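You operate a simulated robot arm through the tools that you are given. There is no shell and no other tool. Be economical: measure what you need, move in short steps, check, and stop when the job is done.

Carry out the task below with a simulated robot arm. There is one attempt and no reset: what you move stays moved.

TASK
Put the white sleeve from the top of the small table on the brown cardboard sheet there and the yellow sleeve on the issue slip. Fetch the green plug from the top of the small table and set it in the done tray. Turn the left number dial to 4. Take the carton marked "ties" from the middle bay of the roll shelf and put it on the brown board on the top of the small table. Take the cover on the top of the wooden table and put it away on the top of the low table. Take the small coil on the top of the wooden table and put it away on the back of the green bench. Take the red coil and leave it on the top of the long bench. Open the upper yellow bar. The order is free.

Only the result counts: the job must be done as asked and must still hold three seconds after the hand-in. Knocking over, shifting, dropping, spilling or breaking anything else fails it. A push-on lid holds only when it is set on centred and level and pressed home; a screw cap is set on level and turned clockwise until tight. Flat cloth is picked up by pressing the open fingertips on it (5 to 10 N) and closing them slowly along it; thin cloth reads only 2 to 8 mm in the jaws.

THE ROBOT
A 6-joint arm with a four-finger gripper on a trunk, on a base that drives. Base frame: it is fixed to the floor where the robot stands at the start and does not move with it; the origin is under the middle of the robot, x ahead of it, y to its left, z up. Units: mm, rad, N and s.
With the tool pointing down near the work surface it reaches from about 280 to 700 mm from the robot's upright axis, wherever it stands. Its first joint turns from -2.897 to 2.897 rad. Places, roughly: back of the green bench [-7700, -8700, 800]; board (18x13x1 cm) [500, -200, 800]; cardboard sheet (21x17x1 cm) [600, 200, 800]; carton [750, -1250, 1250]; cover (27x25x4 cm) [400, 1100, 800]; done tray (23x19 cm) [560, 2320, 800]; green plug (4x4x4 cm) [700, -100, 800]; issue slip [500, 0, 750]; left number dial [300, -900, 900]; red coil [250, -4750, 750]; sleeve [500, 0, 750]; small coil [250, 1500, 750]; top of the long bench [400, -6900, 800]; top of the low table [-3800, 1500, 700]; upper yellow bar [300, -1300, 1000]. Payload 3.43 kg.
Tool frame: the origin (TCP) lies between the finger pads and is the grasp point; the fingertips stand 30 mm ahead of it; z points along the fingers, y is the line along which they close. The gripper opens to 120 mm. The gripper's body begins 85 mm behind the TCP.
Orientation is that of the tool frame in the base frame, as a unit quaternion [w, x, y, z]. With the fingers straight down and closing along the base's y, the tool's x points along the base's -x, its y along +y and its z along -z.

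THE INTERFACE
- The arm moves only by the tool apply_moves. Its arguments are lists of equal length, an entry for each row: "slide": the shift along the base's x, y, z in cm, a list of three; "dr": the turn, a rotation vector about the base's x, y, z in rad, a list of three; "claw": the gripper command, from -1 (fully open) to 1 (shut), values between in proportion. In form: {"slide": [[tx, ty, tz], ...], "dr": [[wx, wy, wz], ...], "claw": [claw, ...]}. A call has 1 to 8 rows; each row shifts and turns the commanded pose from where the row before left it. Rows are played at 5 a second. More than 50 mm and 0.15 rad between two rows, or a gripper value outside its range, and nothing of the call is played. Where a pose cannot be reached the arm comes as near as it can. A force on the tool above 40 N (or 10 N above the force at the start of the call, whichever is more), or a blocked arm, ends the call early, and 0.2 s more pass. The fingers move at their own pace and stop on an object; they squeeze with about 40 N. The grip force told is the motor's: it shows also when the fingers shut on nothing. Time passes only in rows, and 0.2 s behind the last, so rows that do not move let the fingers close. It gives the time, the measured TCP pose, the force on the tool (base axes), the opening and the grip force at its end, in the units of the frame above (readings bear some noise), with the torque about the TCP (base axes, N m) and any sound that the robot's microphone picked up.
- Cameras (640 x 400 px; columns grow to the right, rows downward): "scene" is now at [40.8, 85.6, 1616.2]; the picture's right is [-0.67, -0.74, 0.00], its down [-0.53, 0.48, -0.69] and it looks along [0.51, -0.47, -0.72] (base axes); focal length 265 px, centre (320, 200). "wrist" rides on the gripper at [71, -17, -121] in the tool frame; the picture's right is [0.23, 0.97, 0.00], its down [-0.81, 0.19, -0.55] and it looks along [-0.54, 0.13, 0.83] (tool axes); focal length 275 px, centre (320, 200). There is no depth. A picture from a camera that has moved, and an enlarged one, comes with that camera's place and axes in the base frame and with its lens.
- get_image(camera): a new picture of that camera. No time passes.
- raise_lower(by): slides the trunk up (or, below 0, down) by that many mm; the arm and the scene camera ride with it, the base frame stays. It gives what a move gives, with no picture.
- base_move(legs): drives the robot by 1 to 6 legs, each [ahead, left, turn to the left] in mm, mm and rad, along the robot's own axes; the way and the turn of a leg run together, so that a leg with both is an arc; at most 1500 mm and 3.142 rad a leg. The arm and the cameras ride along, it lands a little off, and it stops where it bumps. It gives what a move gives.
- aim_head(pan, tilt): turns the head with the scene camera to pan (to the left, within 2.094 rad either way) and tilt (down, from -0.506 to 1.204), counted from straight ahead of the robot. It gives what a move gives.
- enlarge(camera, box): a new picture of the part [left, top, right, bottom] of that camera's present view, enlarged. No time passes.
- sign_off(): hands the job in; it is judged then, once.

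Go step by step. Nothing tells you exact positions but the pictures and the camera data: compare them with the known pose of the tool, close in by small moves and look again before you grip or let go. The budget is 483 turns and 236 pictures, counting those below and the enlarged ones. Unless the task says otherwise, let go and move clear before handing in, and close with one line.

The tools are called after "Emit:" by a JSON object that holds its "method" and its "body". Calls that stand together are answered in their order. apply_moves: Moves the arm, as the interface text tells. Its arguments: {"type":"object","properties":{"slide":{"type":"array","items":{"type":"array","items":{"type":"number"}}},"dr":{"type":"array","items":{"type":"array","items":{"type":"number"}}},"claw":{"type":"array","items":{"type":"number"}}},"required":["slide","dr","claw"]} The other tools are called the same way: raise_lower (by) slides the trunk up or down; base_move (legs) drives the base; aim_head (pan, tilt) turns the head that bears the scene camera; get_image (camera) takes a picture; enlarge (camera, box) takes an enlarged picture of a part of a camera's view; sign_off () hands the job in.

At the start:

```text
clock: 0.0
tool_pos: [248.3, -325.5, 1284.1]
tool_rot: [-0.001, 0.001, 1.0, 0.0]
wrist_force: [-0.2, 0.1, 0.9]
moment: [0.01, 0.0, 0.02]
grip_width: 120.2
grasp_force: 0.0
trunk travel left (down, up): [-125.0, 315.0]
robot x, y, heading: [-2.1, 1.8, -0.001]
head pan, tilt: [-0.735, 0.805]
```

scene: 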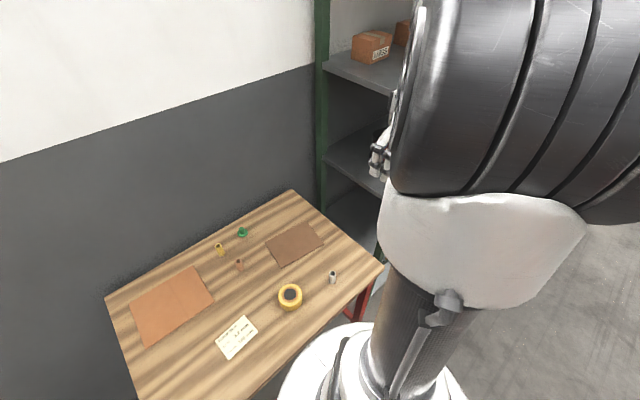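
wrist: 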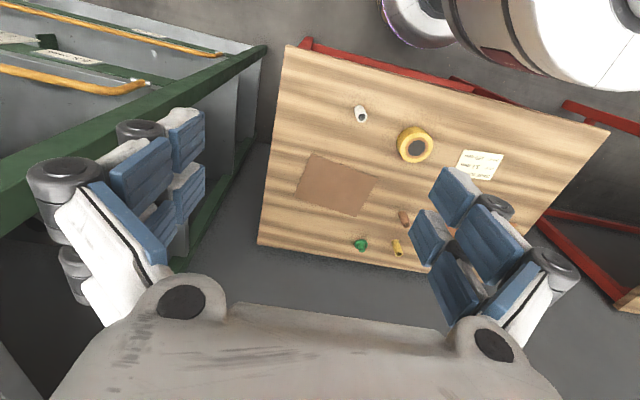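

I see the small table with the sleeves, plug, slip, board and sheet, with the roll shelf beside it. I'll take clearer looks at the table first.

Emit:
{"method": "enlarge", "body": {"camera": "scene", "box": [100, 180, 400, 370]}}

Emit:
{"method": "enlarge", "body": {"camera": "wrist", "box": [250, 40, 620, 280]}}

```text
2.11 times, centred on (250, 275) of scene
camera zoom: at [40.8, 85.6, 1616.2], right [-0.67, -0.74, 0.0], down [-0.53, 0.48, -0.69], along [0.51, -0.47, -0.72], focal length 558 px, centre (467, 42)
```

zoom: 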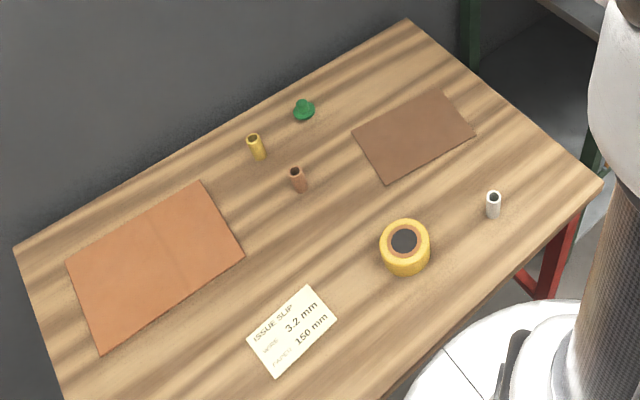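

```text
1.67 times, centred on (435, 160) of wrist
camera zoom: at [176.4, -341.1, 1404.7], right [-0.23, 0.97, 0.0], down [0.81, 0.19, 0.55], along [0.54, 0.13, -0.83], focal length 459 px, centre (128, 267)
```

zoom: 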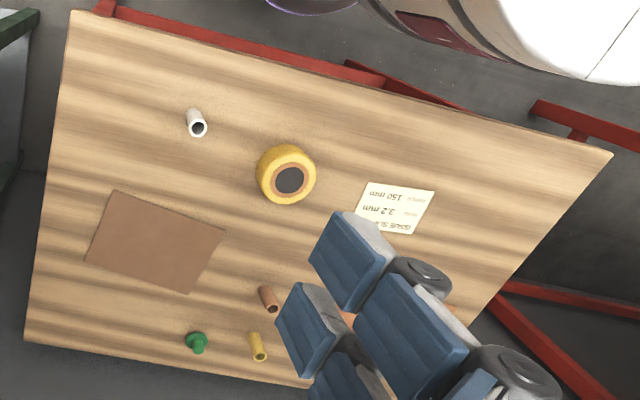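

The table top is at roughly z 805. I place the white sleeve near (315,-216), the yellow near (654,5), the plug near (681,-98), the slip near (378,99) and the sheet centre near (595,201). I'm moving above the white sleeve.

Emit:
{"method": "apply_moves", "body": {"slide": [[0.96, 1.56, -4.0], [0.96, 1.56, -4.0], [0.96, 1.56, -4.0], [0.96, 1.56, -4.0], [0.96, 1.56, -4.0], [0.96, 1.56, -4.0], [0.96, 1.56, -4.0], [0, 0, -3]], "dr": [[0, 0, 0], [0, 0, 0], [0, 0, 0], [0, 0, 0], [0, 0, 0], [0, 0, 0], [0, 0, 0], [0, 0, 0]], "claw": [-0.4, -0.4, -0.4, -0.4, -0.4, -0.4, -0.4, -0.4]}}

Emit:
{"method": "get_image", "body": {"camera": "wrist"}}

```text
clock: 1.8
tool_pos: [314.9, -217.3, 974.9]
tool_rot: [0.0, -0.001, 1.0, 0.001]
wrist_force: [0.1, -0.4, 0.5]
moment: [0.0, -0.01, 0.0]
grip_width: 84.1
grasp_force: 0.0
trunk travel left (down, up): [-125.0, 315.0]
robot x, y, heading: [2.6, 0.4, 0.003]
head pan, tilt: [-0.735, 0.805]
```

```text
231 pictures are left
camera wrist: at [244.2, -233.5, 1094.3], right [-0.23, 0.97, 0.0], down [0.81, 0.19, 0.55], along [0.54, 0.13, -0.83], focal length 275 px, centre (320, 200)
```

wrist: 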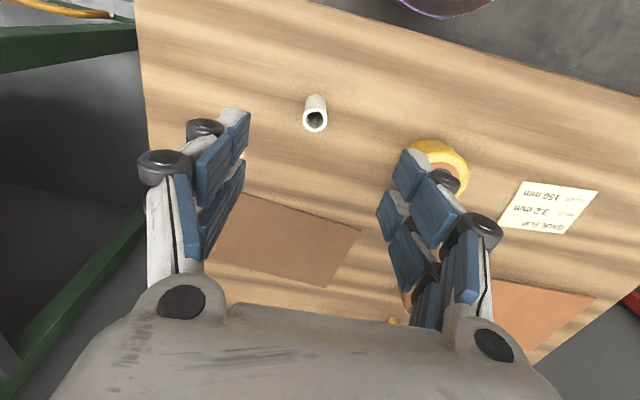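

The white sleeve stands near (315,-220), just about under the TCP. I'll descend and check.

Emit:
{"method": "apply_moves", "body": {"slide": [[0, -0.2, -4], [0, 0, -3.5]], "dr": [[0, 0, 0], [0, 0, 0]], "claw": [-0.4, -0.4]}}

Emit:
{"method": "get_image", "body": {"camera": "wrist"}}

```text
clock: 2.4
tool_pos: [315.4, -219.9, 900.2]
tool_rot: [0.001, 0.0, 1.0, 0.0]
wrist_force: [-0.1, -1.3, 0.0]
moment: [0.01, 0.0, 0.02]
grip_width: 83.8
grasp_force: 0.0
trunk travel left (down, up): [-125.0, 315.0]
robot x, y, heading: [3.1, 1.3, -0.002]
head pan, tilt: [-0.735, 0.805]
```

```text
230 pictures are left
camera wrist: at [244.2, -235.0, 1019.3], right [-0.23, 0.97, 0.0], down [0.81, 0.19, 0.55], along [0.54, 0.13, -0.83], focal length 275 px, centre (320, 200)
```

wrist: 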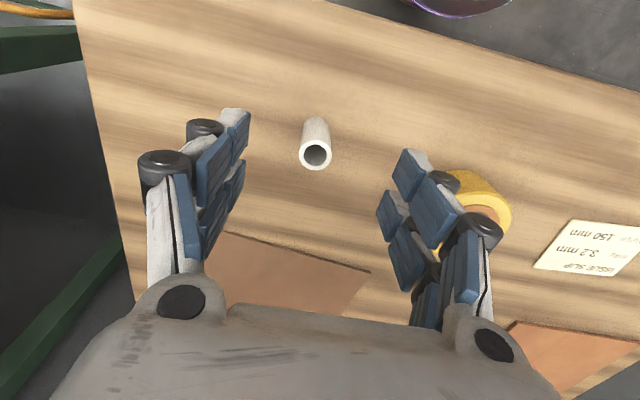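

Aligned. I'll descend to grip height and close.

Emit:
{"method": "apply_moves", "body": {"slide": [[0, 0, -3], [0, 0, -2.5], [0, 0, 0], [0, 0, 0], [0, 0, 0], [0, 0, 0]], "dr": [[0, 0, 0], [0, 0, 0], [0, 0, 0], [0, 0, 0], [0, 0, 0], [0, 0, 0]], "claw": [-0.4, -0.4, 1, 1, 1, 1]}}

```text
clock: 3.8
tool_pos: [315.0, -218.5, 843.8]
tool_rot: [0.0, 0.0, 1.0, 0.0]
wrist_force: [-0.1, 1.1, 0.1]
moment: [0.01, -0.03, 0.0]
grip_width: 20.8
grasp_force: 14.4
trunk travel left (down, up): [-125.0, 315.0]
robot x, y, heading: [-1.3, -2.1, 0.002]
head pan, tilt: [-0.735, 0.805]
```

Gripped at 20.8 mm. I'll lift and carry it to the sheet centre (595,201).

Emit:
{"method": "apply_moves", "body": {"slide": [[0, 0, 0], [0, 0, 5], [0, 0, 5], [2.33, 3.5, 0], [2.33, 3.5, 0], [2.33, 3.5, 0], [2.33, 3.5, 0], [2.33, 3.5, 0]], "dr": [[0, 0, 0], [0, 0, 0], [0, 0, 0], [0, 0, 0], [0, 0, 0], [0, 0, 0], [0, 0, 0], [0, 0, 0]], "claw": [1, 1, 1, 1, 1, 1, 1, 1]}}

Emit:
{"method": "apply_moves", "body": {"slide": [[2.33, 3.5, 0], [2.33, 3.5, 0], [2.33, 3.5, 0], [2.33, 3.5, 0], [2.33, 3.5, 0], [2.33, 3.5, 0], [2.33, 3.5, 0], [0, 0, 0]], "dr": [[0, 0, 0], [0, 0, 0], [0, 0, 0], [0, 0, 0], [0, 0, 0], [0, 0, 0], [0, 0, 0], [0, 0, 0]], "claw": [1, 1, 1, 1, 1, 1, 1, 1]}}

Emit:
{"method": "get_image", "body": {"camera": "wrist"}}

Emit:
{"method": "get_image", "body": {"camera": "scene"}}

```text
clock: 5.6
tool_pos: [430.6, -40.3, 944.3]
tool_rot: [-0.001, 0.001, 1.0, 0.0]
wrist_force: [0.2, 1.0, 0.3]
moment: [0.03, 0.01, -0.03]
grip_width: 19.2
grasp_force: 39.8
trunk travel left (down, up): [-125.0, 315.0]
robot x, y, heading: [-0.0, 2.0, -0.001]
head pan, tilt: [-0.735, 0.805]
```

```text
clock: 7.4
tool_pos: [596.0, 203.6, 943.7]
tool_rot: [-0.001, 0.0, 1.0, -0.001]
wrist_force: [0.6, -1.0, -0.2]
moment: [-0.02, -0.02, 0.01]
grip_width: 18.7
grasp_force: 39.7
trunk travel left (down, up): [-125.0, 315.0]
robot x, y, heading: [0.2, -0.1, 0.002]
head pan, tilt: [-0.735, 0.805]
```

```text
229 pictures are left
camera wrist: at [523.1, 187.1, 1063.8], right [-0.23, 0.97, 0.0], down [0.81, 0.19, 0.55], along [0.54, 0.13, -0.83], focal length 275 px, centre (320, 200)
```

wrist: 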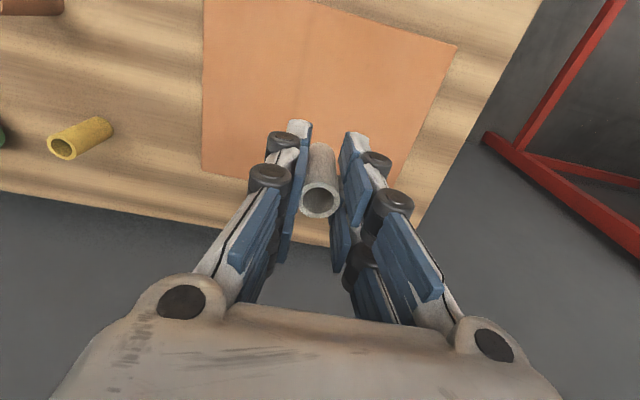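

```text
228 pictures are left
camera scene: at [40.6, 85.4, 1616.3], right [-0.67, -0.74, 0.0], down [-0.53, 0.48, -0.69], along [0.51, -0.47, -0.72], focal length 265 px, centre (320, 200)
```

scene: 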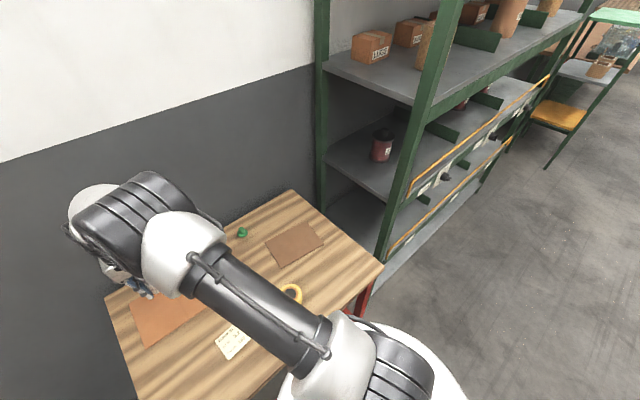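

The sleeve is above the sheet. I'll lower it until contact.

Emit:
{"method": "apply_moves", "body": {"slide": [[-1, 0, -4], [0, 0, -3.5], [0, 0, -1.0]], "dr": [[0, 0, 0], [0, 0, 0], [0, 0, 0]], "claw": [1, 1, 1]}}

Emit:
{"method": "apply_moves", "body": {"slide": [[0, 0, -0.3], [0, 0, 0]], "dr": [[0, 0, 0], [0, 0, 0]], "claw": [1, 1]}}

Emit:
{"method": "enlarge", "body": {"camera": "wrist", "box": [240, 60, 440, 240]}}

```text
clock: 8.2
tool_pos: [583.8, 203.2, 858.4]
tool_rot: [0.001, 0.0, 1.0, 0.0]
wrist_force: [0.4, 0.7, 0.3]
moment: [0.0, 0.01, -0.03]
grip_width: 18.6
grasp_force: 39.9
trunk travel left (down, up): [-125.0, 315.0]
robot x, y, heading: [2.9, 1.9, 0.004]
head pan, tilt: [-0.735, 0.805]
```

```text
clock: 8.8
tool_pos: [584.5, 202.6, 855.0]
tool_rot: [-0.001, 0.0, 1.0, 0.001]
wrist_force: [0.6, -0.5, 0.2]
moment: [0.0, 0.02, 0.01]
grip_width: 18.4
grasp_force: 39.9
trunk travel left (down, up): [-125.0, 315.0]
robot x, y, heading: [-1.5, -3.1, -0.006]
head pan, tilt: [-0.735, 0.805]
```

```text
2.22 times, centred on (340, 150) of wrist
camera zoom: at [513.1, 186.7, 975.8], right [-0.23, 0.97, 0.0], down [0.81, 0.19, 0.55], along [0.54, 0.13, -0.83], focal length 612 px, centre (276, 311)
```

zoom: 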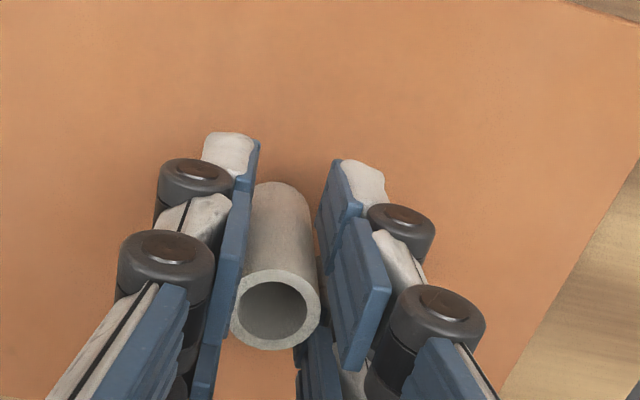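

No contact yet. Going on in small steps.

Emit:
{"method": "apply_moves", "body": {"slide": [[0, 0, -0.2], [0, 0, -0.2], [0, 0, 0]], "dr": [[0, 0, 0], [0, 0, 0], [0, 0, 0]], "claw": [1, 1, 1]}}

Emit:
{"method": "apply_moves", "body": {"slide": [[0, 0, -0.2], [0, 0, -0.1], [0, 0, 0]], "dr": [[0, 0, 0], [0, 0, 0], [0, 0, 0]], "claw": [1, 1, 1]}}

```text
clock: 9.6
tool_pos: [584.1, 202.7, 852.2]
tool_rot: [0.0, -0.001, 1.0, 0.0]
wrist_force: [0.3, -0.1, -0.1]
moment: [-0.01, -0.02, 0.03]
grip_width: 18.0
grasp_force: 40.2
trunk travel left (down, up): [-125.0, 315.0]
robot x, y, heading: [2.0, -1.4, -0.003]
head pan, tilt: [-0.735, 0.805]
```

```text
clock: 10.4
tool_pos: [584.8, 202.6, 851.4]
tool_rot: [0.002, -0.001, 1.0, 0.0]
wrist_force: [-1.4, -0.1, 8.0]
moment: [-0.02, 0.03, 0.05]
grip_width: 17.9
grasp_force: 40.0
trunk travel left (down, up): [-125.0, 315.0]
robot x, y, heading: [-2.4, 0.5, -0.001]
head pan, tilt: [-0.735, 0.805]
```

Contact. I'll release and rise.

Emit:
{"method": "apply_moves", "body": {"slide": [[0, 0, 0.1], [0, 0, 0], [0, 0, 0], [0, 0, 0], [0, 0, 4], [0, 0, 5]], "dr": [[0, 0, 0], [0, 0, 0], [0, 0, 0], [0, 0, 0], [0, 0, 0], [0, 0, 0]], "claw": [0.5, 0.2, 0, 0, 0, 0]}}

Emit:
{"method": "apply_moves", "body": {"slide": [[1.0, -4.0, 0], [1, -4, 0], [1, -4, 0], [1, -4, 0], [1, -3.8, 0]], "dr": [[0, 0, 0], [0, 0, 0], [0, 0, 0], [0, 0, 0], [0, 0, 0]], "claw": [-0.2, -0.2, -0.2, -0.2, -0.2]}}

Emit:
{"method": "get_image", "body": {"camera": "wrist"}}

```text
clock: 11.8
tool_pos: [584.8, 200.2, 940.7]
tool_rot: [-0.001, 0.001, 1.0, 0.001]
wrist_force: [-0.6, 0.0, 0.0]
moment: [-0.01, -0.02, 0.02]
grip_width: 60.1
grasp_force: 0.1
trunk travel left (down, up): [-125.0, 315.0]
robot x, y, heading: [0.8, 1.3, 0.001]
head pan, tilt: [-0.735, 0.805]
```

```text
clock: 13.0
tool_pos: [634.8, 2.4, 939.9]
tool_rot: [0.0, 0.0, 1.0, 0.0]
wrist_force: [0.3, -0.2, -0.4]
moment: [0.04, 0.01, 0.0]
grip_width: 72.1
grasp_force: 0.0
trunk travel left (down, up): [-125.0, 315.0]
robot x, y, heading: [2.6, 0.4, -0.005]
head pan, tilt: [-0.735, 0.805]
```

```text
226 pictures are left
camera wrist: at [563.7, -14.0, 1060.0], right [-0.23, 0.97, 0.0], down [0.81, 0.19, 0.55], along [0.54, 0.13, -0.83], focal length 275 px, centre (320, 200)
```

wrist: 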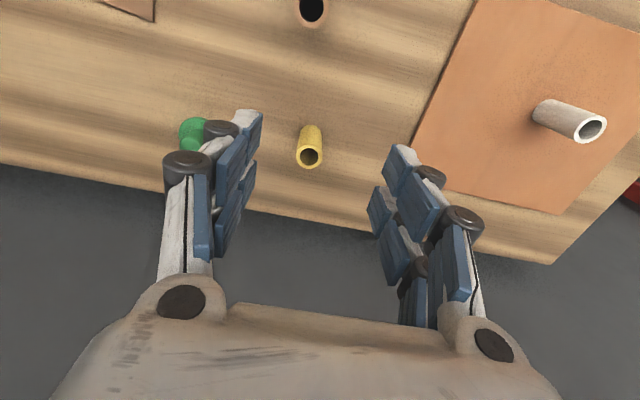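

The white sleeve stands on the sheet. The yellow one is near (655,0). I'll descend on it and grip.

Emit:
{"method": "apply_moves", "body": {"slide": [[2.0, -0.2, -3], [0, 0, -3.5], [0, 0, -3], [0, 0, 0], [0, 0, 0], [0, 0, 0], [0, 0, 0], [0, 0, 0]], "dr": [[0, 0, 0], [0, 0, 0], [0, 0, 0], [0, 0, 0], [0, 0, 0], [0, 0, 0], [0, 0, 0], [0, 0, 0]], "claw": [-0.2, -0.2, -0.2, 1, 1, 1, 1, 1]}}

Emit:
{"method": "apply_moves", "body": {"slide": [[0, 0, 5], [0, 0, 5], [-2, 3.5, 0], [-2, 3.5, 0], [-2, 3.5, 0]], "dr": [[0, 0, 0], [0, 0, 0], [0, 0, 0], [0, 0, 0], [0, 0, 0]], "claw": [1, 1, 1, 1, 1]}}

Emit:
{"method": "apply_moves", "body": {"slide": [[-4.3, 0, 0], [-4.3, 0, 0], [-4.3, 0, 0], [-4.3, 0, 0], [-4.3, 0, 0]], "dr": [[0, 0, 0], [0, 0, 0], [0, 0, 0], [0, 0, 0], [0, 0, 0]], "claw": [1, 1, 1, 1, 1]}}

Emit:
{"method": "get_image", "body": {"camera": "wrist"}}

```text
clock: 14.8
tool_pos: [655.7, 1.3, 844.0]
tool_rot: [0.0, 0.0, 1.0, 0.0]
wrist_force: [-0.6, 0.4, 0.4]
moment: [-0.02, -0.02, -0.02]
grip_width: 19.8
grasp_force: 38.6
trunk travel left (down, up): [-125.0, 315.0]
robot x, y, heading: [1.4, -1.6, -0.001]
head pan, tilt: [-0.735, 0.805]
```

```text
clock: 16.0
tool_pos: [595.6, 108.8, 945.6]
tool_rot: [-0.001, 0.0, 1.0, 0.0]
wrist_force: [-0.1, 0.4, -0.8]
moment: [-0.01, 0.01, -0.01]
grip_width: 18.8
grasp_force: 39.7
trunk travel left (down, up): [-125.0, 315.0]
robot x, y, heading: [2.4, -0.1, 0.006]
head pan, tilt: [-0.735, 0.805]
```

```text
clock: 17.2
tool_pos: [378.2, 107.4, 945.5]
tool_rot: [0.001, 0.0, 1.0, 0.0]
wrist_force: [-0.5, 0.3, 0.2]
moment: [-0.02, -0.04, -0.01]
grip_width: 18.5
grasp_force: 40.0
trunk travel left (down, up): [-125.0, 315.0]
robot x, y, heading: [0.1, -1.9, -0.001]
head pan, tilt: [-0.735, 0.805]
```

```text
225 pictures are left
camera wrist: at [307.5, 91.4, 1066.3], right [-0.23, 0.97, 0.0], down [0.81, 0.19, 0.55], along [0.54, 0.13, -0.83], focal length 275 px, centre (320, 200)
```

wrist: 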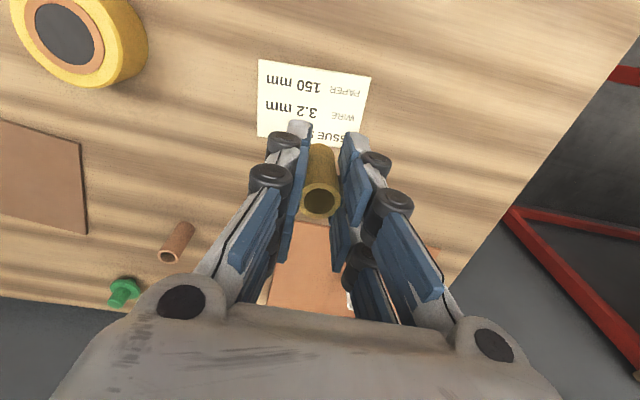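

The slip centre is near (376,100). I'll lower the yellow sleeve there.

Emit:
{"method": "apply_moves", "body": {"slide": [[-0.2, -0.8, -4], [0, 0, -4], [0, 0, -1.7], [0, 0, 0]], "dr": [[0, 0, 0], [0, 0, 0], [0, 0, 0], [0, 0, 0]], "claw": [1, 1, 1, 1]}}

Emit:
{"method": "apply_moves", "body": {"slide": [[0, 0, -0.2], [0, 0, -0.15], [0, 0, 0]], "dr": [[0, 0, 0], [0, 0, 0], [0, 0, 0]], "claw": [1, 1, 1]}}

```text
clock: 18.2
tool_pos: [378.1, 98.5, 848.4]
tool_rot: [0.001, 0.0, 1.0, 0.0]
wrist_force: [-0.2, 0.4, 0.0]
moment: [0.03, 0.03, -0.01]
grip_width: 18.3
grasp_force: 40.1
trunk travel left (down, up): [-125.0, 315.0]
robot x, y, heading: [0.4, -2.4, -0.002]
head pan, tilt: [-0.735, 0.805]
```

```text
clock: 19.0
tool_pos: [378.1, 98.9, 846.3]
tool_rot: [0.003, -0.001, 1.0, 0.0]
wrist_force: [-0.9, -1.6, 33.1]
moment: [0.08, -0.1, 0.04]
grip_width: 17.5
grasp_force: 40.1
trunk travel left (down, up): [-125.0, 315.0]
robot x, y, heading: [-0.3, -1.4, -0.002]
head pan, tilt: [-0.735, 0.805]
```

Contact made. I'll back off a hair, release, and look.

Emit:
{"method": "apply_moves", "body": {"slide": [[0, 0, 0.15], [0, 0, 0], [0, 0, 0], [0, 0, 0], [0, 0, 4], [0, 0, 5]], "dr": [[0, 0, 0], [0, 0, 0], [0, 0, 0], [0, 0, 0], [0, 0, 0], [0, 0, 0]], "claw": [0.5, 0.2, 0, 0, 0, 0]}}

Emit:
{"method": "get_image", "body": {"camera": "wrist"}}

```text
clock: 20.4
tool_pos: [376.4, 97.5, 936.8]
tool_rot: [-0.001, 0.0, 1.0, 0.0]
wrist_force: [-0.5, 0.3, 0.7]
moment: [0.05, -0.02, -0.01]
grip_width: 60.2
grasp_force: 0.0
trunk travel left (down, up): [-125.0, 315.0]
robot x, y, heading: [0.8, -3.6, -0.003]
head pan, tilt: [-0.735, 0.805]
```

```text
224 pictures are left
camera wrist: at [304.9, 82.1, 1057.4], right [-0.23, 0.97, 0.0], down [0.81, 0.19, 0.55], along [0.54, 0.13, -0.83], focal length 275 px, centre (320, 200)
```

wrist: 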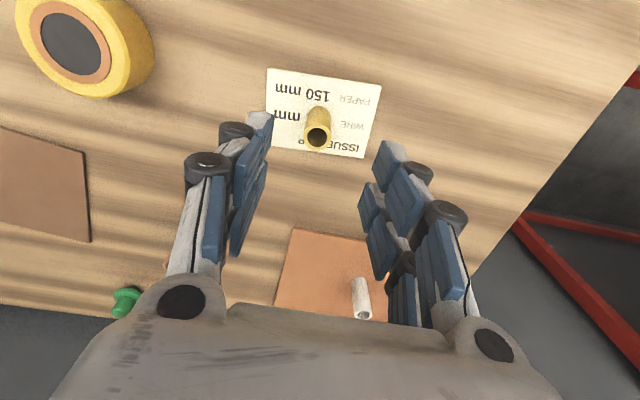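

Both sleeves are placed. Next is the green plug near (681,-98).

Emit:
{"method": "apply_moves", "body": {"slide": [[3.6, -2.4, 0], [3.6, -2.4, 0], [3.6, -2.4, 0], [3.6, -2.4, 0], [3.6, -2.4, 0], [3.6, -2.4, 0], [3.6, -2.4, 0], [3.6, -2.4, 0]], "dr": [[0, 0, 0], [0, 0, 0], [0, 0, 0], [0, 0, 0], [0, 0, 0], [0, 0, 0], [0, 0, 0], [0, 0, 0]], "claw": [-0.2, -0.2, -0.2, -0.2, -0.2, -0.2, -0.2, -0.2]}}

Emit:
{"method": "get_image", "body": {"camera": "wrist"}}

```text
clock: 22.2
tool_pos: [665.9, -92.1, 936.7]
tool_rot: [-0.002, -0.001, 1.0, -0.001]
wrist_force: [0.5, -0.7, 0.4]
moment: [0.03, 0.08, -0.03]
grip_width: 71.9
grasp_force: 0.0
trunk travel left (down, up): [-125.0, 315.0]
robot x, y, heading: [2.6, 1.1, 0.002]
head pan, tilt: [-0.735, 0.805]
```

```text
223 pictures are left
camera wrist: at [595.1, -108.5, 1056.4], right [-0.23, 0.97, 0.0], down [0.81, 0.19, 0.55], along [0.54, 0.13, -0.83], focal length 275 px, centre (320, 200)
```

wrist: 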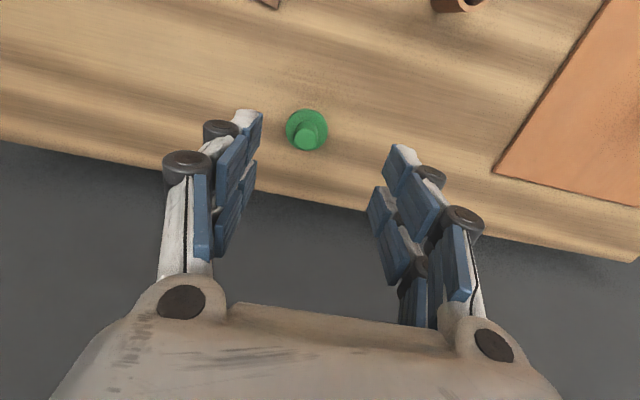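

Emit:
{"method": "apply_moves", "body": {"slide": [[1.7, -0.7, -3], [0, 0, -3]], "dr": [[0, 0, 0], [0, 0, 0]], "claw": [-0.2, -0.2]}}

Emit:
{"method": "enlarge", "body": {"camera": "wrist", "box": [230, 80, 430, 220]}}

```text
clock: 22.8
tool_pos: [683.1, -100.4, 876.1]
tool_rot: [-0.001, 0.001, 1.0, 0.0]
wrist_force: [0.2, 0.5, -0.3]
moment: [0.02, 0.01, 0.0]
grip_width: 72.1
grasp_force: 0.1
trunk travel left (down, up): [-125.0, 315.0]
robot x, y, heading: [1.2, 0.8, -0.003]
head pan, tilt: [-0.735, 0.805]
```

```text
2.86 times, centred on (330, 150) of wrist
camera zoom: at [611.8, -115.9, 996.5], right [-0.23, 0.97, 0.0], down [0.81, 0.19, 0.55], along [0.54, 0.13, -0.83], focal length 786 px, centre (291, 343)
```

zoom: 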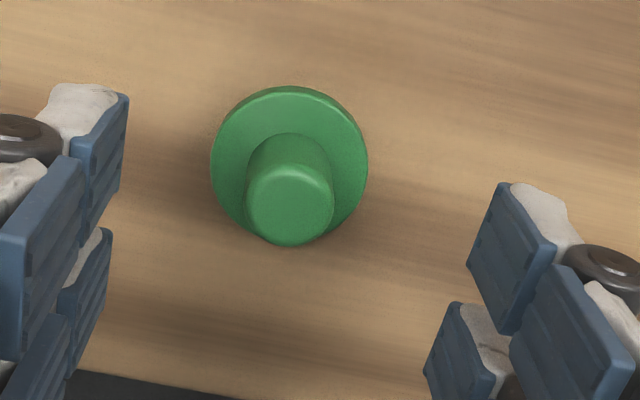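

Emit:
{"method": "apply_moves", "body": {"slide": [[-0.3, 0, -2.0], [0, 0, -1.0], [0, 0, 0], [0, 0, 0], [0, 0, 0], [0, 0, 0], [0, 0, 0]], "dr": [[0, 0, 0], [0, 0, 0], [0, 0, 0], [0, 0, 0], [0, 0, 0], [0, 0, 0], [0, 0, 0]], "claw": [-0.2, -0.2, 1, 1, 1, 1, 1]}}

Emit:
{"method": "apply_moves", "body": {"slide": [[0, 0, 4], [0, 0, 4], [-4, 2, 4], [-4, 2, 4], [-4, 2, 4], [-4, 2, 0], [-4, 2, 0], [-4, 2, 0]], "dr": [[0, 0, 0], [0, 0, 0], [0, 0, 0], [0, 0, 0], [0, 0, 0], [0, 0, 0], [0, 0, 0], [0, 0, 0]], "claw": [1, 1, 1, 1, 1, 1, 1, 1]}}

Emit:
{"method": "get_image", "body": {"camera": "wrist"}}

```text
clock: 24.4
tool_pos: [679.1, -99.5, 846.4]
tool_rot: [0.0, -0.001, 1.0, -0.001]
wrist_force: [-0.1, -1.1, 1.1]
moment: [-0.05, -0.01, 0.0]
grip_width: 28.1
grasp_force: 39.8
trunk travel left (down, up): [-125.0, 315.0]
robot x, y, heading: [1.9, -1.6, -0.005]
head pan, tilt: [-0.735, 0.805]
```

```text
refused: row 3 steps farther than a row can; nothing moved
```

```text
221 pictures are left
camera wrist: at [608.3, -116.1, 966.8], right [-0.23, 0.97, 0.0], down [0.81, 0.19, 0.55], along [0.54, 0.13, -0.83], focal length 275 px, centre (320, 200)
```

wrist: 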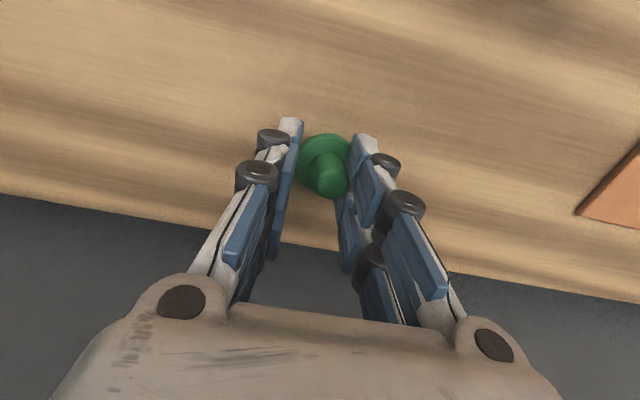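

The grip width reads 28 mm, so I'll look closer.

Emit:
{"method": "enlarge", "body": {"camera": "wrist", "box": [250, 100, 410, 230]}}

```text
3.08 times, centred on (330, 165) of wrist
camera zoom: at [608.3, -116.1, 966.8], right [-0.23, 0.97, 0.0], down [0.81, 0.19, 0.55], along [0.54, 0.13, -0.83], focal length 847 px, centre (289, 308)
```

zoom: 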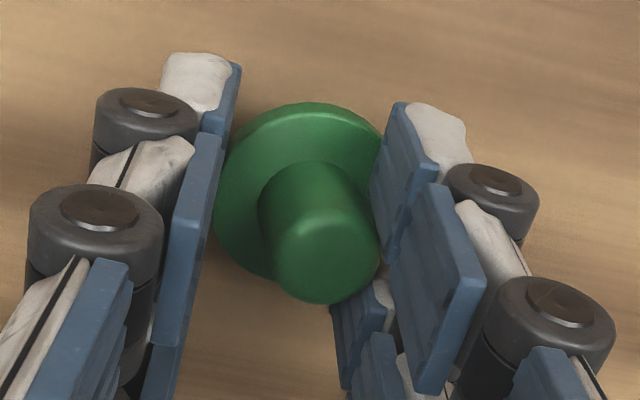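

The left pad hit the flange edge and the right pad the knob. I'll reopen, rise a little, and check.

Emit:
{"method": "apply_moves", "body": {"slide": [[0, 0, 0], [0, 0, 0], [0, 0, 0], [0, 0, 0.7], [0, 0, 0]], "dr": [[0, 0, 0], [0, 0, 0], [0, 0, 0], [0, 0, 0], [0, 0, 0]], "claw": [0.3, 0.1, 0.0, 0, 0]}}

Emit:
{"method": "enlarge", "body": {"camera": "wrist", "box": [250, 100, 410, 230]}}

```text
clock: 25.6
tool_pos: [679.6, -99.6, 852.8]
tool_rot: [0.0, 0.001, 1.0, -0.001]
wrist_force: [0.6, 0.9, 0.0]
moment: [-0.01, 0.01, 0.0]
grip_width: 60.0
grasp_force: 0.2
trunk travel left (down, up): [-125.0, 315.0]
robot x, y, heading: [-2.4, 0.9, -0.003]
head pan, tilt: [-0.735, 0.805]
```

```text
3.08 times, centred on (330, 165) of wrist
camera zoom: at [608.1, -115.8, 973.7], right [-0.23, 0.97, 0.0], down [0.81, 0.19, 0.55], along [0.54, 0.13, -0.83], focal length 847 px, centre (289, 308)
```

zoom: 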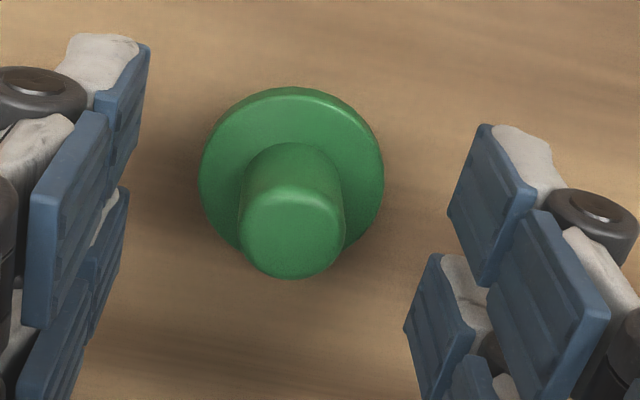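

Emit:
{"method": "apply_moves", "body": {"slide": [[0, 0.05, 0], [0, 0, 0], [0, 0, 0], [0, 0, 0]], "dr": [[0, 0, 0], [0, 0, 0], [0, 0, 0], [0, 0, 0]], "claw": [0.4, 1, 1, 1]}}

Emit:
{"method": "enlarge", "body": {"camera": "wrist", "box": [250, 100, 410, 230]}}

```text
clock: 26.6
tool_pos: [679.0, -98.9, 852.8]
tool_rot: [0.0, -0.001, 1.0, 0.0]
wrist_force: [0.7, -0.7, -0.8]
moment: [-0.01, 0.0, 0.01]
grip_width: 15.7
grasp_force: 27.7
trunk travel left (down, up): [-125.0, 315.0]
robot x, y, heading: [-0.2, 1.6, 0.001]
head pan, tilt: [-0.735, 0.805]
```

```text
3.08 times, centred on (330, 165) of wrist
camera zoom: at [607.9, -115.1, 973.8], right [-0.23, 0.97, 0.0], down [0.81, 0.19, 0.55], along [0.54, 0.13, -0.83], focal length 847 px, centre (289, 308)
```

zoom: 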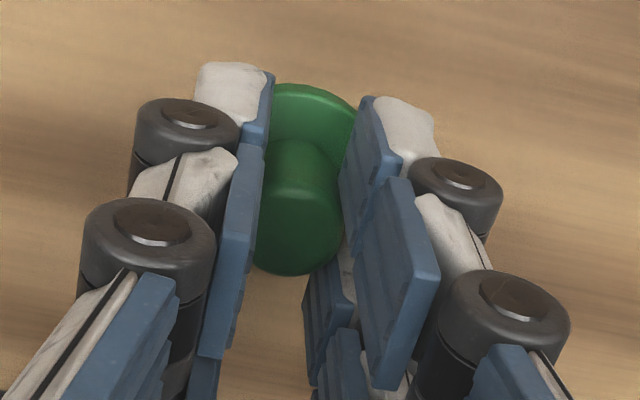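

The knob is held well. I'll lift and retract to a carry pose.

Emit:
{"method": "apply_moves", "body": {"slide": [[0, 0, 4], [0, 0, 4], [0, 0, 4], [-4, 1, 2], [-4, 1, 2], [-4, 1, 2], [-4, 1, 2], [-4, 1, 2]], "dr": [[0, 0, 0], [0, 0, 0], [0, 0, 0], [0, 0, 0], [0, 0, 0], [0, 0, 0], [0, 0, 0], [0, 0, 0]], "claw": [1, 1, 1, 1, 1, 1, 1, 1]}}

Emit:
{"method": "apply_moves", "body": {"slide": [[-4, 1, 0], [-4, 1, 0], [-4, 1, 0], [-4, 1, 0]], "dr": [[0, 0, 0], [0, 0, 0], [0, 0, 0], [0, 0, 0]], "claw": [1, 1, 1, 1]}}

Emit:
{"method": "aim_head", "body": {"pan": 1.2, "tilt": 0.5}}

Emit:
{"method": "get_image", "body": {"camera": "scene"}}

```text
clock: 28.4
tool_pos: [477.7, -49.0, 1073.9]
tool_rot: [-0.001, 0.0, 1.0, 0.0]
wrist_force: [-0.1, -0.2, -0.6]
moment: [0.01, -0.05, 0.02]
grip_width: 15.6
grasp_force: 39.7
trunk travel left (down, up): [-125.0, 315.0]
robot x, y, heading: [-0.5, 1.4, -0.005]
head pan, tilt: [-0.735, 0.805]
```

```text
clock: 29.4
tool_pos: [317.7, -8.9, 1072.7]
tool_rot: [0.0, 0.0, 1.0, 0.0]
wrist_force: [-0.5, -0.6, 0.4]
moment: [0.02, -0.03, -0.01]
grip_width: 15.3
grasp_force: 40.1
trunk travel left (down, up): [-125.0, 315.0]
robot x, y, heading: [1.1, 0.2, 0.0]
head pan, tilt: [-0.735, 0.805]
```

```text
clock: 31.3
tool_pos: [319.1, -8.5, 1073.8]
tool_rot: [0.0, 0.001, 1.0, 0.0]
wrist_force: [-0.5, -0.5, -1.0]
moment: [0.0, 0.02, -0.02]
grip_width: 15.5
grasp_force: 40.0
trunk travel left (down, up): [-125.0, 315.0]
robot x, y, heading: [1.2, 0.5, -0.003]
head pan, tilt: [1.201, 0.499]
```

```text
217 pictures are left
camera scene: at [14.2, 224.4, 1642.6], right [0.93, -0.36, 0.0], down [-0.17, -0.45, -0.88], along [0.32, 0.82, -0.48], focal length 265 px, centre (320, 200)
```

scene: 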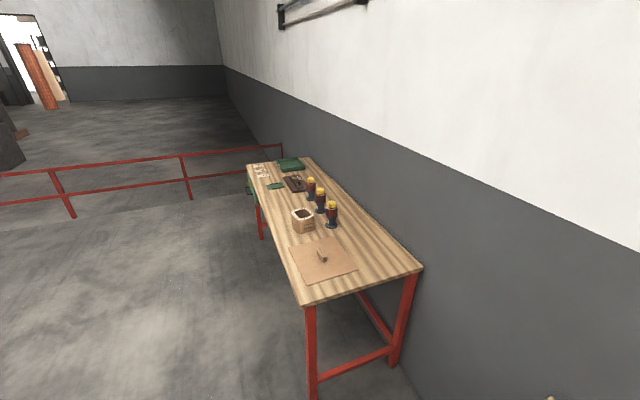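

Emit:
{"method": "enlarge", "body": {"camera": "scene", "box": [230, 140, 430, 300]}}

Emit:
{"method": "aim_head", "body": {"pan": 2.09, "tilt": 0.4}}

Emit:
{"method": "get_image", "body": {"camera": "scene"}}

```text
2.50 times, centred on (330, 220) of scene
camera zoom: at [14.2, 224.4, 1642.6], right [0.93, -0.36, 0.0], down [-0.17, -0.45, -0.88], along [0.32, 0.82, -0.48], focal length 662 px, centre (295, 150)
```

zoom: 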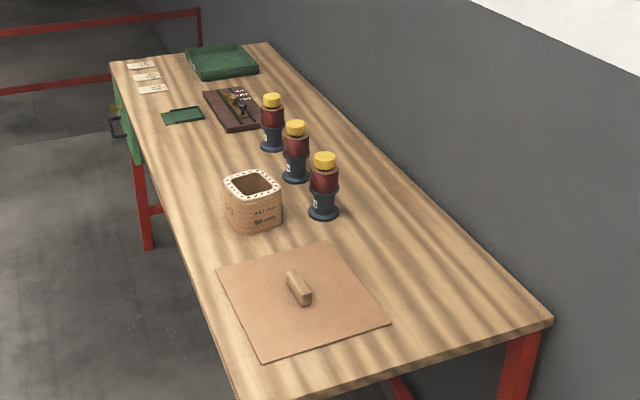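

```text
clock: 32.5
tool_pos: [319.6, -7.9, 1073.1]
tool_rot: [0.0, 0.0, 1.0, -0.001]
wrist_force: [0.5, -0.4, -0.1]
moment: [0.03, -0.04, 0.0]
grip_width: 15.5
grasp_force: 39.5
trunk travel left (down, up): [-125.0, 315.0]
robot x, y, heading: [1.0, 1.5, -0.0]
head pan, tilt: [2.089, 0.4]
```

```text
215 pictures are left
camera scene: at [-64.6, 220.1, 1651.7], right [0.87, 0.49, 0.0], down [0.19, -0.34, -0.92], along [-0.46, 0.8, -0.39], focal length 265 px, centre (320, 200)
```

scene: 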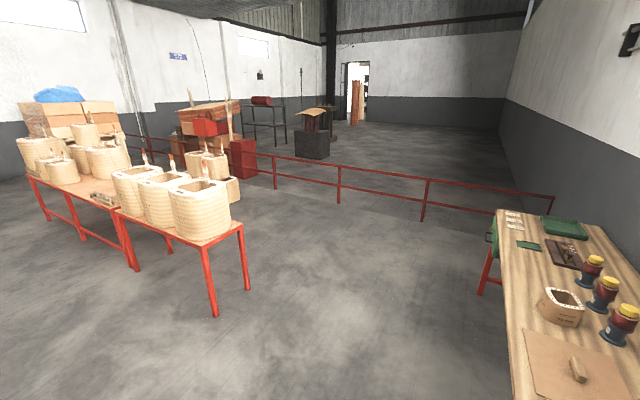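

The wooden table runs along y 900–2500 with its front edge at x≈200. The green tray at its far end is the done tray, the cover lies near (375,1110), and the square coil is near (366,1375). I'll back off slightly and drive left along the table.

Emit:
{"method": "base_move", "body": {"legs": [[-120, 0, 0], [0, 1200, 0], [0, 1080, 0]]}}

Emit:
{"method": "aim_head", "body": {"pan": 0.1, "tilt": 0.9}}

Emit:
{"method": "get_image", "body": {"camera": "scene"}}

Emit:
{"method": "get_image", "body": {"camera": "wrist"}}

```text
clock: 44.5
tool_pos: [195.7, 2270.8, 1072.8]
tool_rot: [0.001, -0.002, 1.0, -0.001]
wrist_force: [0.3, 0.1, 0.1]
moment: [-0.01, -0.02, 0.01]
grip_width: 15.2
grasp_force: 40.1
trunk travel left (down, up): [-125.0, 315.0]
robot x, y, heading: [-126.6, 2280.8, 0.003]
head pan, tilt: [2.089, 0.4]
```

```text
clock: 46.5
tool_pos: [195.7, 2271.8, 1072.9]
tool_rot: [-0.001, -0.003, 1.0, 0.0]
wrist_force: [0.6, 0.1, -0.5]
moment: [0.0, 0.0, 0.0]
grip_width: 15.4
grasp_force: 40.2
trunk travel left (down, up): [-125.0, 315.0]
robot x, y, heading: [-124.6, 2277.8, 0.004]
head pan, tilt: [0.099, 0.901]
```

```text
214 pictures are left
camera scene: at [-67.7, 2426.7, 1608.8], right [0.1, -0.99, 0.0], down [-0.78, -0.08, -0.62], along [0.62, 0.06, -0.78], focal length 265 px, centre (320, 200)
```

scene: 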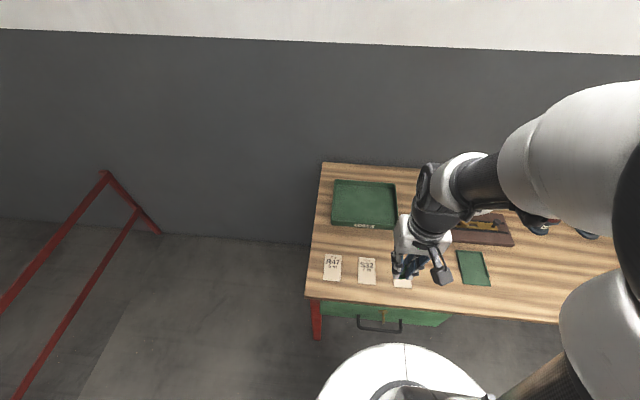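

```text
213 pictures are left
camera wrist: at [124.5, 2254.8, 1193.9], right [-0.23, 0.97, 0.0], down [0.81, 0.19, 0.55], along [0.54, 0.13, -0.83], focal length 275 px, centre (320, 200)
```

wrist: 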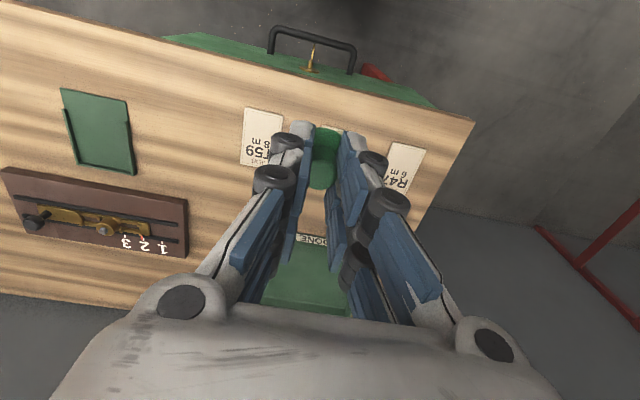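

The done tray is centred near (559,2327). I'll reach to about (535,2325) and lower.

Emit:
{"method": "apply_moves", "body": {"slide": [[4.25, 0.68, 0], [4.25, 0.68, 0], [4.25, 0.68, 0], [4.25, 0.68, 0], [4.25, 0.68, 0], [4.25, 0.68, 0], [4.25, 0.68, 0], [4.25, 0.68, 0]], "dr": [[0, 0, 0], [0, 0, 0], [0, 0, 0], [0, 0, 0], [0, 0, 0], [0, 0, 0], [0, 0, 0], [0, 0, 0]], "claw": [1, 1, 1, 1, 1, 1, 1, 1]}}

Emit:
{"method": "apply_moves", "body": {"slide": [[0, 0, -4], [0, 0, -4], [0, 0, -4], [0, 0, -3]], "dr": [[0, 0, 0], [0, 0, 0], [0, 0, 0], [0, 0, 0]], "claw": [1, 1, 1, 1]}}

Emit:
{"method": "get_image", "body": {"camera": "wrist"}}

```text
clock: 48.3
tool_pos: [536.6, 2326.0, 1072.4]
tool_rot: [-0.002, -0.002, 1.0, 0.0]
wrist_force: [0.3, 0.3, -0.1]
moment: [0.02, 0.07, -0.03]
grip_width: 15.3
grasp_force: 39.1
trunk travel left (down, up): [-125.0, 315.0]
robot x, y, heading: [-127.0, 2279.1, 0.002]
head pan, tilt: [0.099, 0.901]
```

```text
clock: 49.3
tool_pos: [535.2, 2326.2, 923.7]
tool_rot: [-0.001, -0.001, 1.0, -0.001]
wrist_force: [1.3, -0.7, 0.2]
moment: [0.02, -0.02, 0.04]
grip_width: 15.4
grasp_force: 39.7
trunk travel left (down, up): [-125.0, 315.0]
robot x, y, heading: [-121.7, 2277.3, 0.002]
head pan, tilt: [0.099, 0.901]
```

```text
212 pictures are left
camera wrist: at [465.0, 2309.9, 1043.9], right [-0.23, 0.97, 0.0], down [0.81, 0.19, 0.55], along [0.54, 0.13, -0.83], focal length 275 px, centre (320, 200)
```

wrist: 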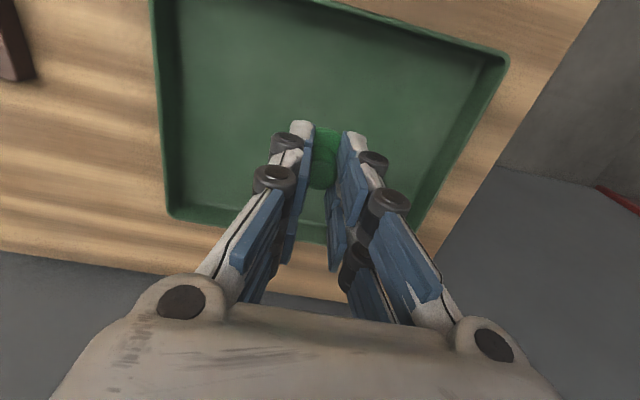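

Emit:
{"method": "apply_moves", "body": {"slide": [[0, 0, -4], [0, 0, -2.2], [0, 0, 0]], "dr": [[0, 0, 0], [0, 0, 0], [0, 0, 0]], "claw": [1, 1, 1]}}

Emit:
{"method": "apply_moves", "body": {"slide": [[0, 0, -0.25], [0, 0, -0.2], [0, 0, 0]], "dr": [[0, 0, 0], [0, 0, 0], [0, 0, 0]], "claw": [1, 1, 1]}}

Emit:
{"method": "apply_moves", "body": {"slide": [[0, 0, -0.2], [0, 0, 0]], "dr": [[0, 0, 0], [0, 0, 0]], "claw": [1, 1]}}

```text
clock: 50.1
tool_pos: [536.6, 2326.4, 861.9]
tool_rot: [0.0, -0.001, 1.0, 0.0]
wrist_force: [0.4, -0.4, -0.8]
moment: [0.0, 0.0, -0.02]
grip_width: 15.1
grasp_force: 39.6
trunk travel left (down, up): [-125.0, 315.0]
robot x, y, heading: [-121.8, 2278.2, 0.002]
head pan, tilt: [0.099, 0.901]
```

```text
clock: 50.9
tool_pos: [536.9, 2325.0, 859.7]
tool_rot: [0.002, 0.0, 1.0, 0.001]
wrist_force: [-1.7, -0.8, 14.3]
moment: [-0.02, 0.15, -0.01]
grip_width: 15.4
grasp_force: 39.6
trunk travel left (down, up): [-125.0, 315.0]
robot x, y, heading: [-123.4, 2276.0, 0.007]
head pan, tilt: [0.099, 0.901]
```

```text
clock: 51.5
tool_pos: [536.5, 2325.5, 860.1]
tool_rot: [0.004, -0.002, 1.0, -0.001]
wrist_force: [-2.3, -0.4, 31.2]
moment: [-0.04, 0.11, -0.01]
grip_width: 15.1
grasp_force: 40.1
trunk travel left (down, up): [-125.0, 315.0]
robot x, y, heading: [-127.0, 2281.8, 0.004]
head pan, tilt: [0.099, 0.901]
```

Emit:
{"method": "apply_moves", "body": {"slide": [[0, 0, 0.3], [0, 0, 0], [0, 0, 0], [0, 0, 3], [0, 0, 5], [0, 0, 5], [0, 0, 5]], "dr": [[0, 0, 0], [0, 0, 0], [0, 0, 0], [0, 0, 0], [0, 0, 0], [0, 0, 0], [0, 0, 0]], "claw": [0.5, 0.3, 0.3, 0.3, 0, 0, 0]}}

Emit:
{"method": "get_image", "body": {"camera": "wrist"}}

```text
clock: 53.1
tool_pos: [536.8, 2325.4, 1038.0]
tool_rot: [0.0, 0.0, 1.0, 0.001]
wrist_force: [-0.4, -0.7, -0.1]
moment: [0.01, -0.04, 0.01]
grip_width: 60.4
grasp_force: 0.0
trunk travel left (down, up): [-125.0, 315.0]
robot x, y, heading: [-119.6, 2283.3, 0.001]
head pan, tilt: [0.099, 0.901]
```

```text
211 pictures are left
camera wrist: at [464.2, 2309.6, 1158.7], right [-0.23, 0.97, 0.0], down [0.81, 0.19, 0.55], along [0.54, 0.13, -0.83], focal length 275 px, centre (320, 200)
```

wrist: 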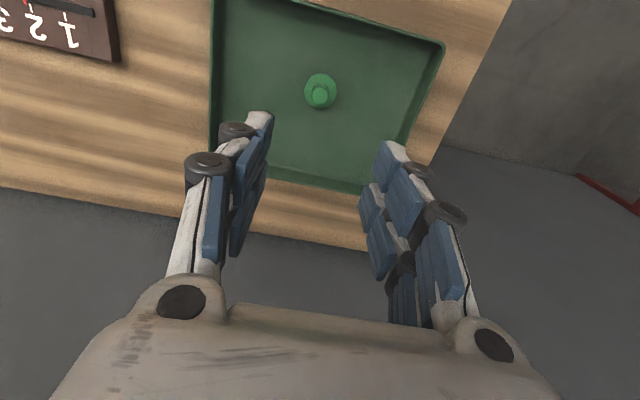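

The plug stands in the tray. I'll retract and drive to the cover.

Emit:
{"method": "apply_moves", "body": {"slide": [[-4.25, -0.6, 0.5], [-4.25, -0.6, 0.5], [-4.25, -0.6, 0.5], [-4.25, -0.6, 0.5], [-4.25, -0.6, 0.5], [-4.25, -0.6, 0.5], [-4.25, -0.6, 0.5]], "dr": [[0, 0, 0], [0, 0, 0], [0, 0, 0], [0, 0, 0], [0, 0, 0], [0, 0, 0], [0, 0, 0]], "claw": [-0.2, -0.2, -0.2, -0.2, -0.2, -0.2, -0.2]}}

Emit:
{"method": "base_move", "body": {"legs": [[0, -1170, 0]]}}

Emit:
{"method": "aim_head", "body": {"pan": 0.2, "tilt": 0.9}}

Emit:
{"method": "get_image", "body": {"camera": "scene"}}

Emit:
{"method": "get_image", "body": {"camera": "wrist"}}

```text
clock: 54.7
tool_pos: [236.6, 2281.4, 1073.0]
tool_rot: [0.001, -0.001, 1.0, -0.001]
wrist_force: [0.5, -0.2, 0.6]
moment: [-0.03, 0.0, 0.0]
grip_width: 72.0
grasp_force: 0.2
trunk travel left (down, up): [-125.0, 315.0]
robot x, y, heading: [-125.8, 2276.8, 0.008]
head pan, tilt: [0.099, 0.901]
```

```text
clock: 60.7
tool_pos: [243.3, 1104.4, 1072.5]
tool_rot: [0.0, -0.003, 1.0, 0.0]
wrist_force: [0.1, 0.1, -0.5]
moment: [0.01, -0.05, 0.02]
grip_width: 72.3
grasp_force: 0.1
trunk travel left (down, up): [-125.0, 315.0]
robot x, y, heading: [-120.7, 1099.2, 0.007]
head pan, tilt: [0.099, 0.901]
```

```text
clock: 61.3
tool_pos: [242.1, 1105.7, 1072.1]
tool_rot: [0.0, -0.002, 1.0, 0.0]
wrist_force: [0.6, 0.1, -0.4]
moment: [-0.03, 0.03, -0.01]
grip_width: 71.8
grasp_force: 0.0
trunk travel left (down, up): [-125.0, 315.0]
robot x, y, heading: [-119.5, 1096.5, 0.004]
head pan, tilt: [0.201, 0.901]
```

```text
210 pictures are left
camera scene: at [-64.6, 1255.3, 1608.7], right [0.2, -0.98, 0.0], down [-0.77, -0.16, -0.62], along [0.61, 0.13, -0.78], focal length 265 px, centre (320, 200)
```

scene: 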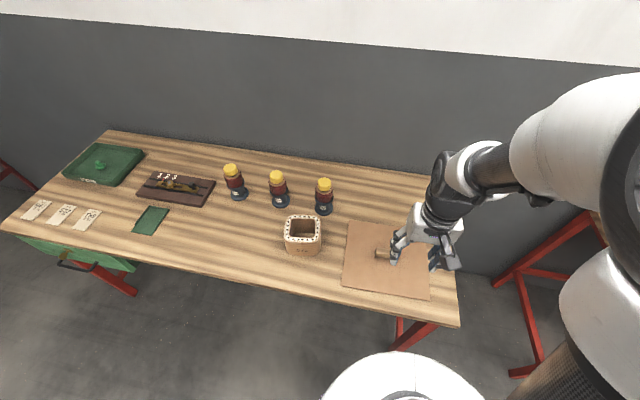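

```text
209 pictures are left
camera wrist: at [171.6, 1088.1, 1193.6], right [-0.24, 0.97, 0.0], down [0.81, 0.2, 0.55], along [0.54, 0.13, -0.83], focal length 275 px, centre (320, 200)
```

wrist: 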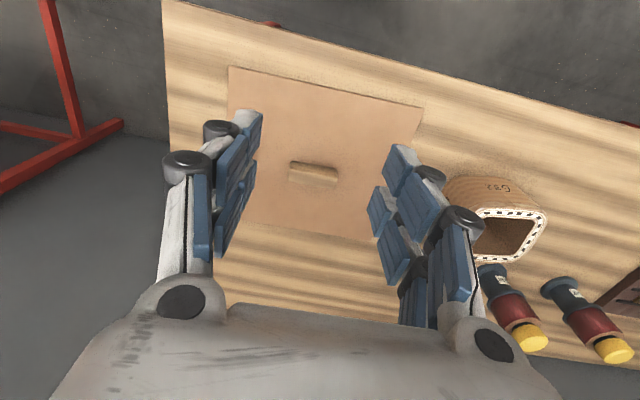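

The cover has a handle bar lying along y near (368,1126). I'll turn the tool 90° so that the fingers close along x, and approach.

Emit:
{"method": "apply_moves", "body": {"slide": [[1.5, 0.3, -1], [1.5, 0.3, -1], [1.5, 0.3, -1], [1.5, 0.3, -1], [1.5, 0.3, -1], [1.5, 0.3, -1], [1.5, 0.3, -1], [1.5, 0, -1]], "dr": [[0, 0, 0.15], [0, 0, 0.15], [0, 0, 0.15], [0, 0, 0.15], [0, 0, 0.15], [0, 0, 0.15], [0, 0, 0.15], [0, 0, 0.15]], "claw": [-0.2, -0.2, -0.2, -0.2, -0.2, -0.2, -0.2, -0.2]}}

Emit:
{"method": "apply_moves", "body": {"slide": [[0.5, 0, -1], [0, 0, -1], [0, 0, -1], [0, 0, -4]], "dr": [[0, 0, 0.15], [0, 0, 0.15], [0, 0, 0.0668], [0, 0, 0]], "claw": [-0.2, -0.2, -0.2, -0.2]}}

Emit:
{"method": "get_image", "body": {"camera": "wrist"}}

```text
clock: 63.1
tool_pos: [363.5, 1126.2, 993.1]
tool_rot: [0.0, -0.568, 0.823, -0.001]
wrist_force: [1.0, -0.9, 0.1]
moment: [0.0, 0.0, 0.0]
grip_width: 71.8
grasp_force: 0.1
trunk travel left (down, up): [-125.0, 315.0]
robot x, y, heading: [-121.0, 1101.8, 0.006]
head pan, tilt: [0.201, 0.901]
```

```text
clock: 64.1
tool_pos: [370.1, 1125.2, 922.5]
tool_rot: [-0.001, 0.708, -0.706, 0.0]
wrist_force: [0.2, 0.5, -0.9]
moment: [0.01, 0.02, 0.0]
grip_width: 71.9
grasp_force: 0.2
trunk travel left (down, up): [-125.0, 315.0]
robot x, y, heading: [-118.6, 1101.6, 0.005]
head pan, tilt: [0.201, 0.901]
```

```text
208 pictures are left
camera wrist: at [386.8, 1055.0, 1043.4], right [-0.97, -0.23, 0.0], down [-0.19, 0.81, 0.55], along [-0.13, 0.54, -0.83], focal length 275 px, centre (320, 200)
```

wrist: 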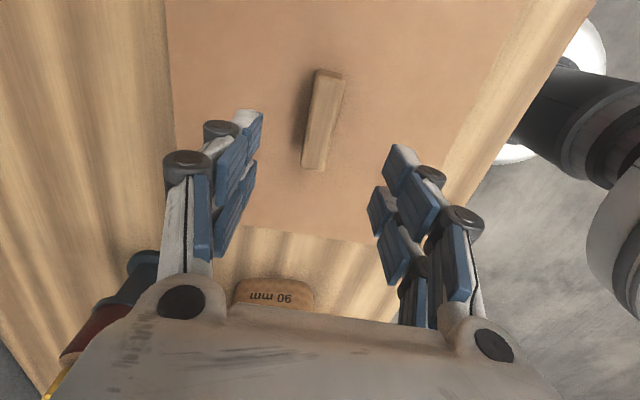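

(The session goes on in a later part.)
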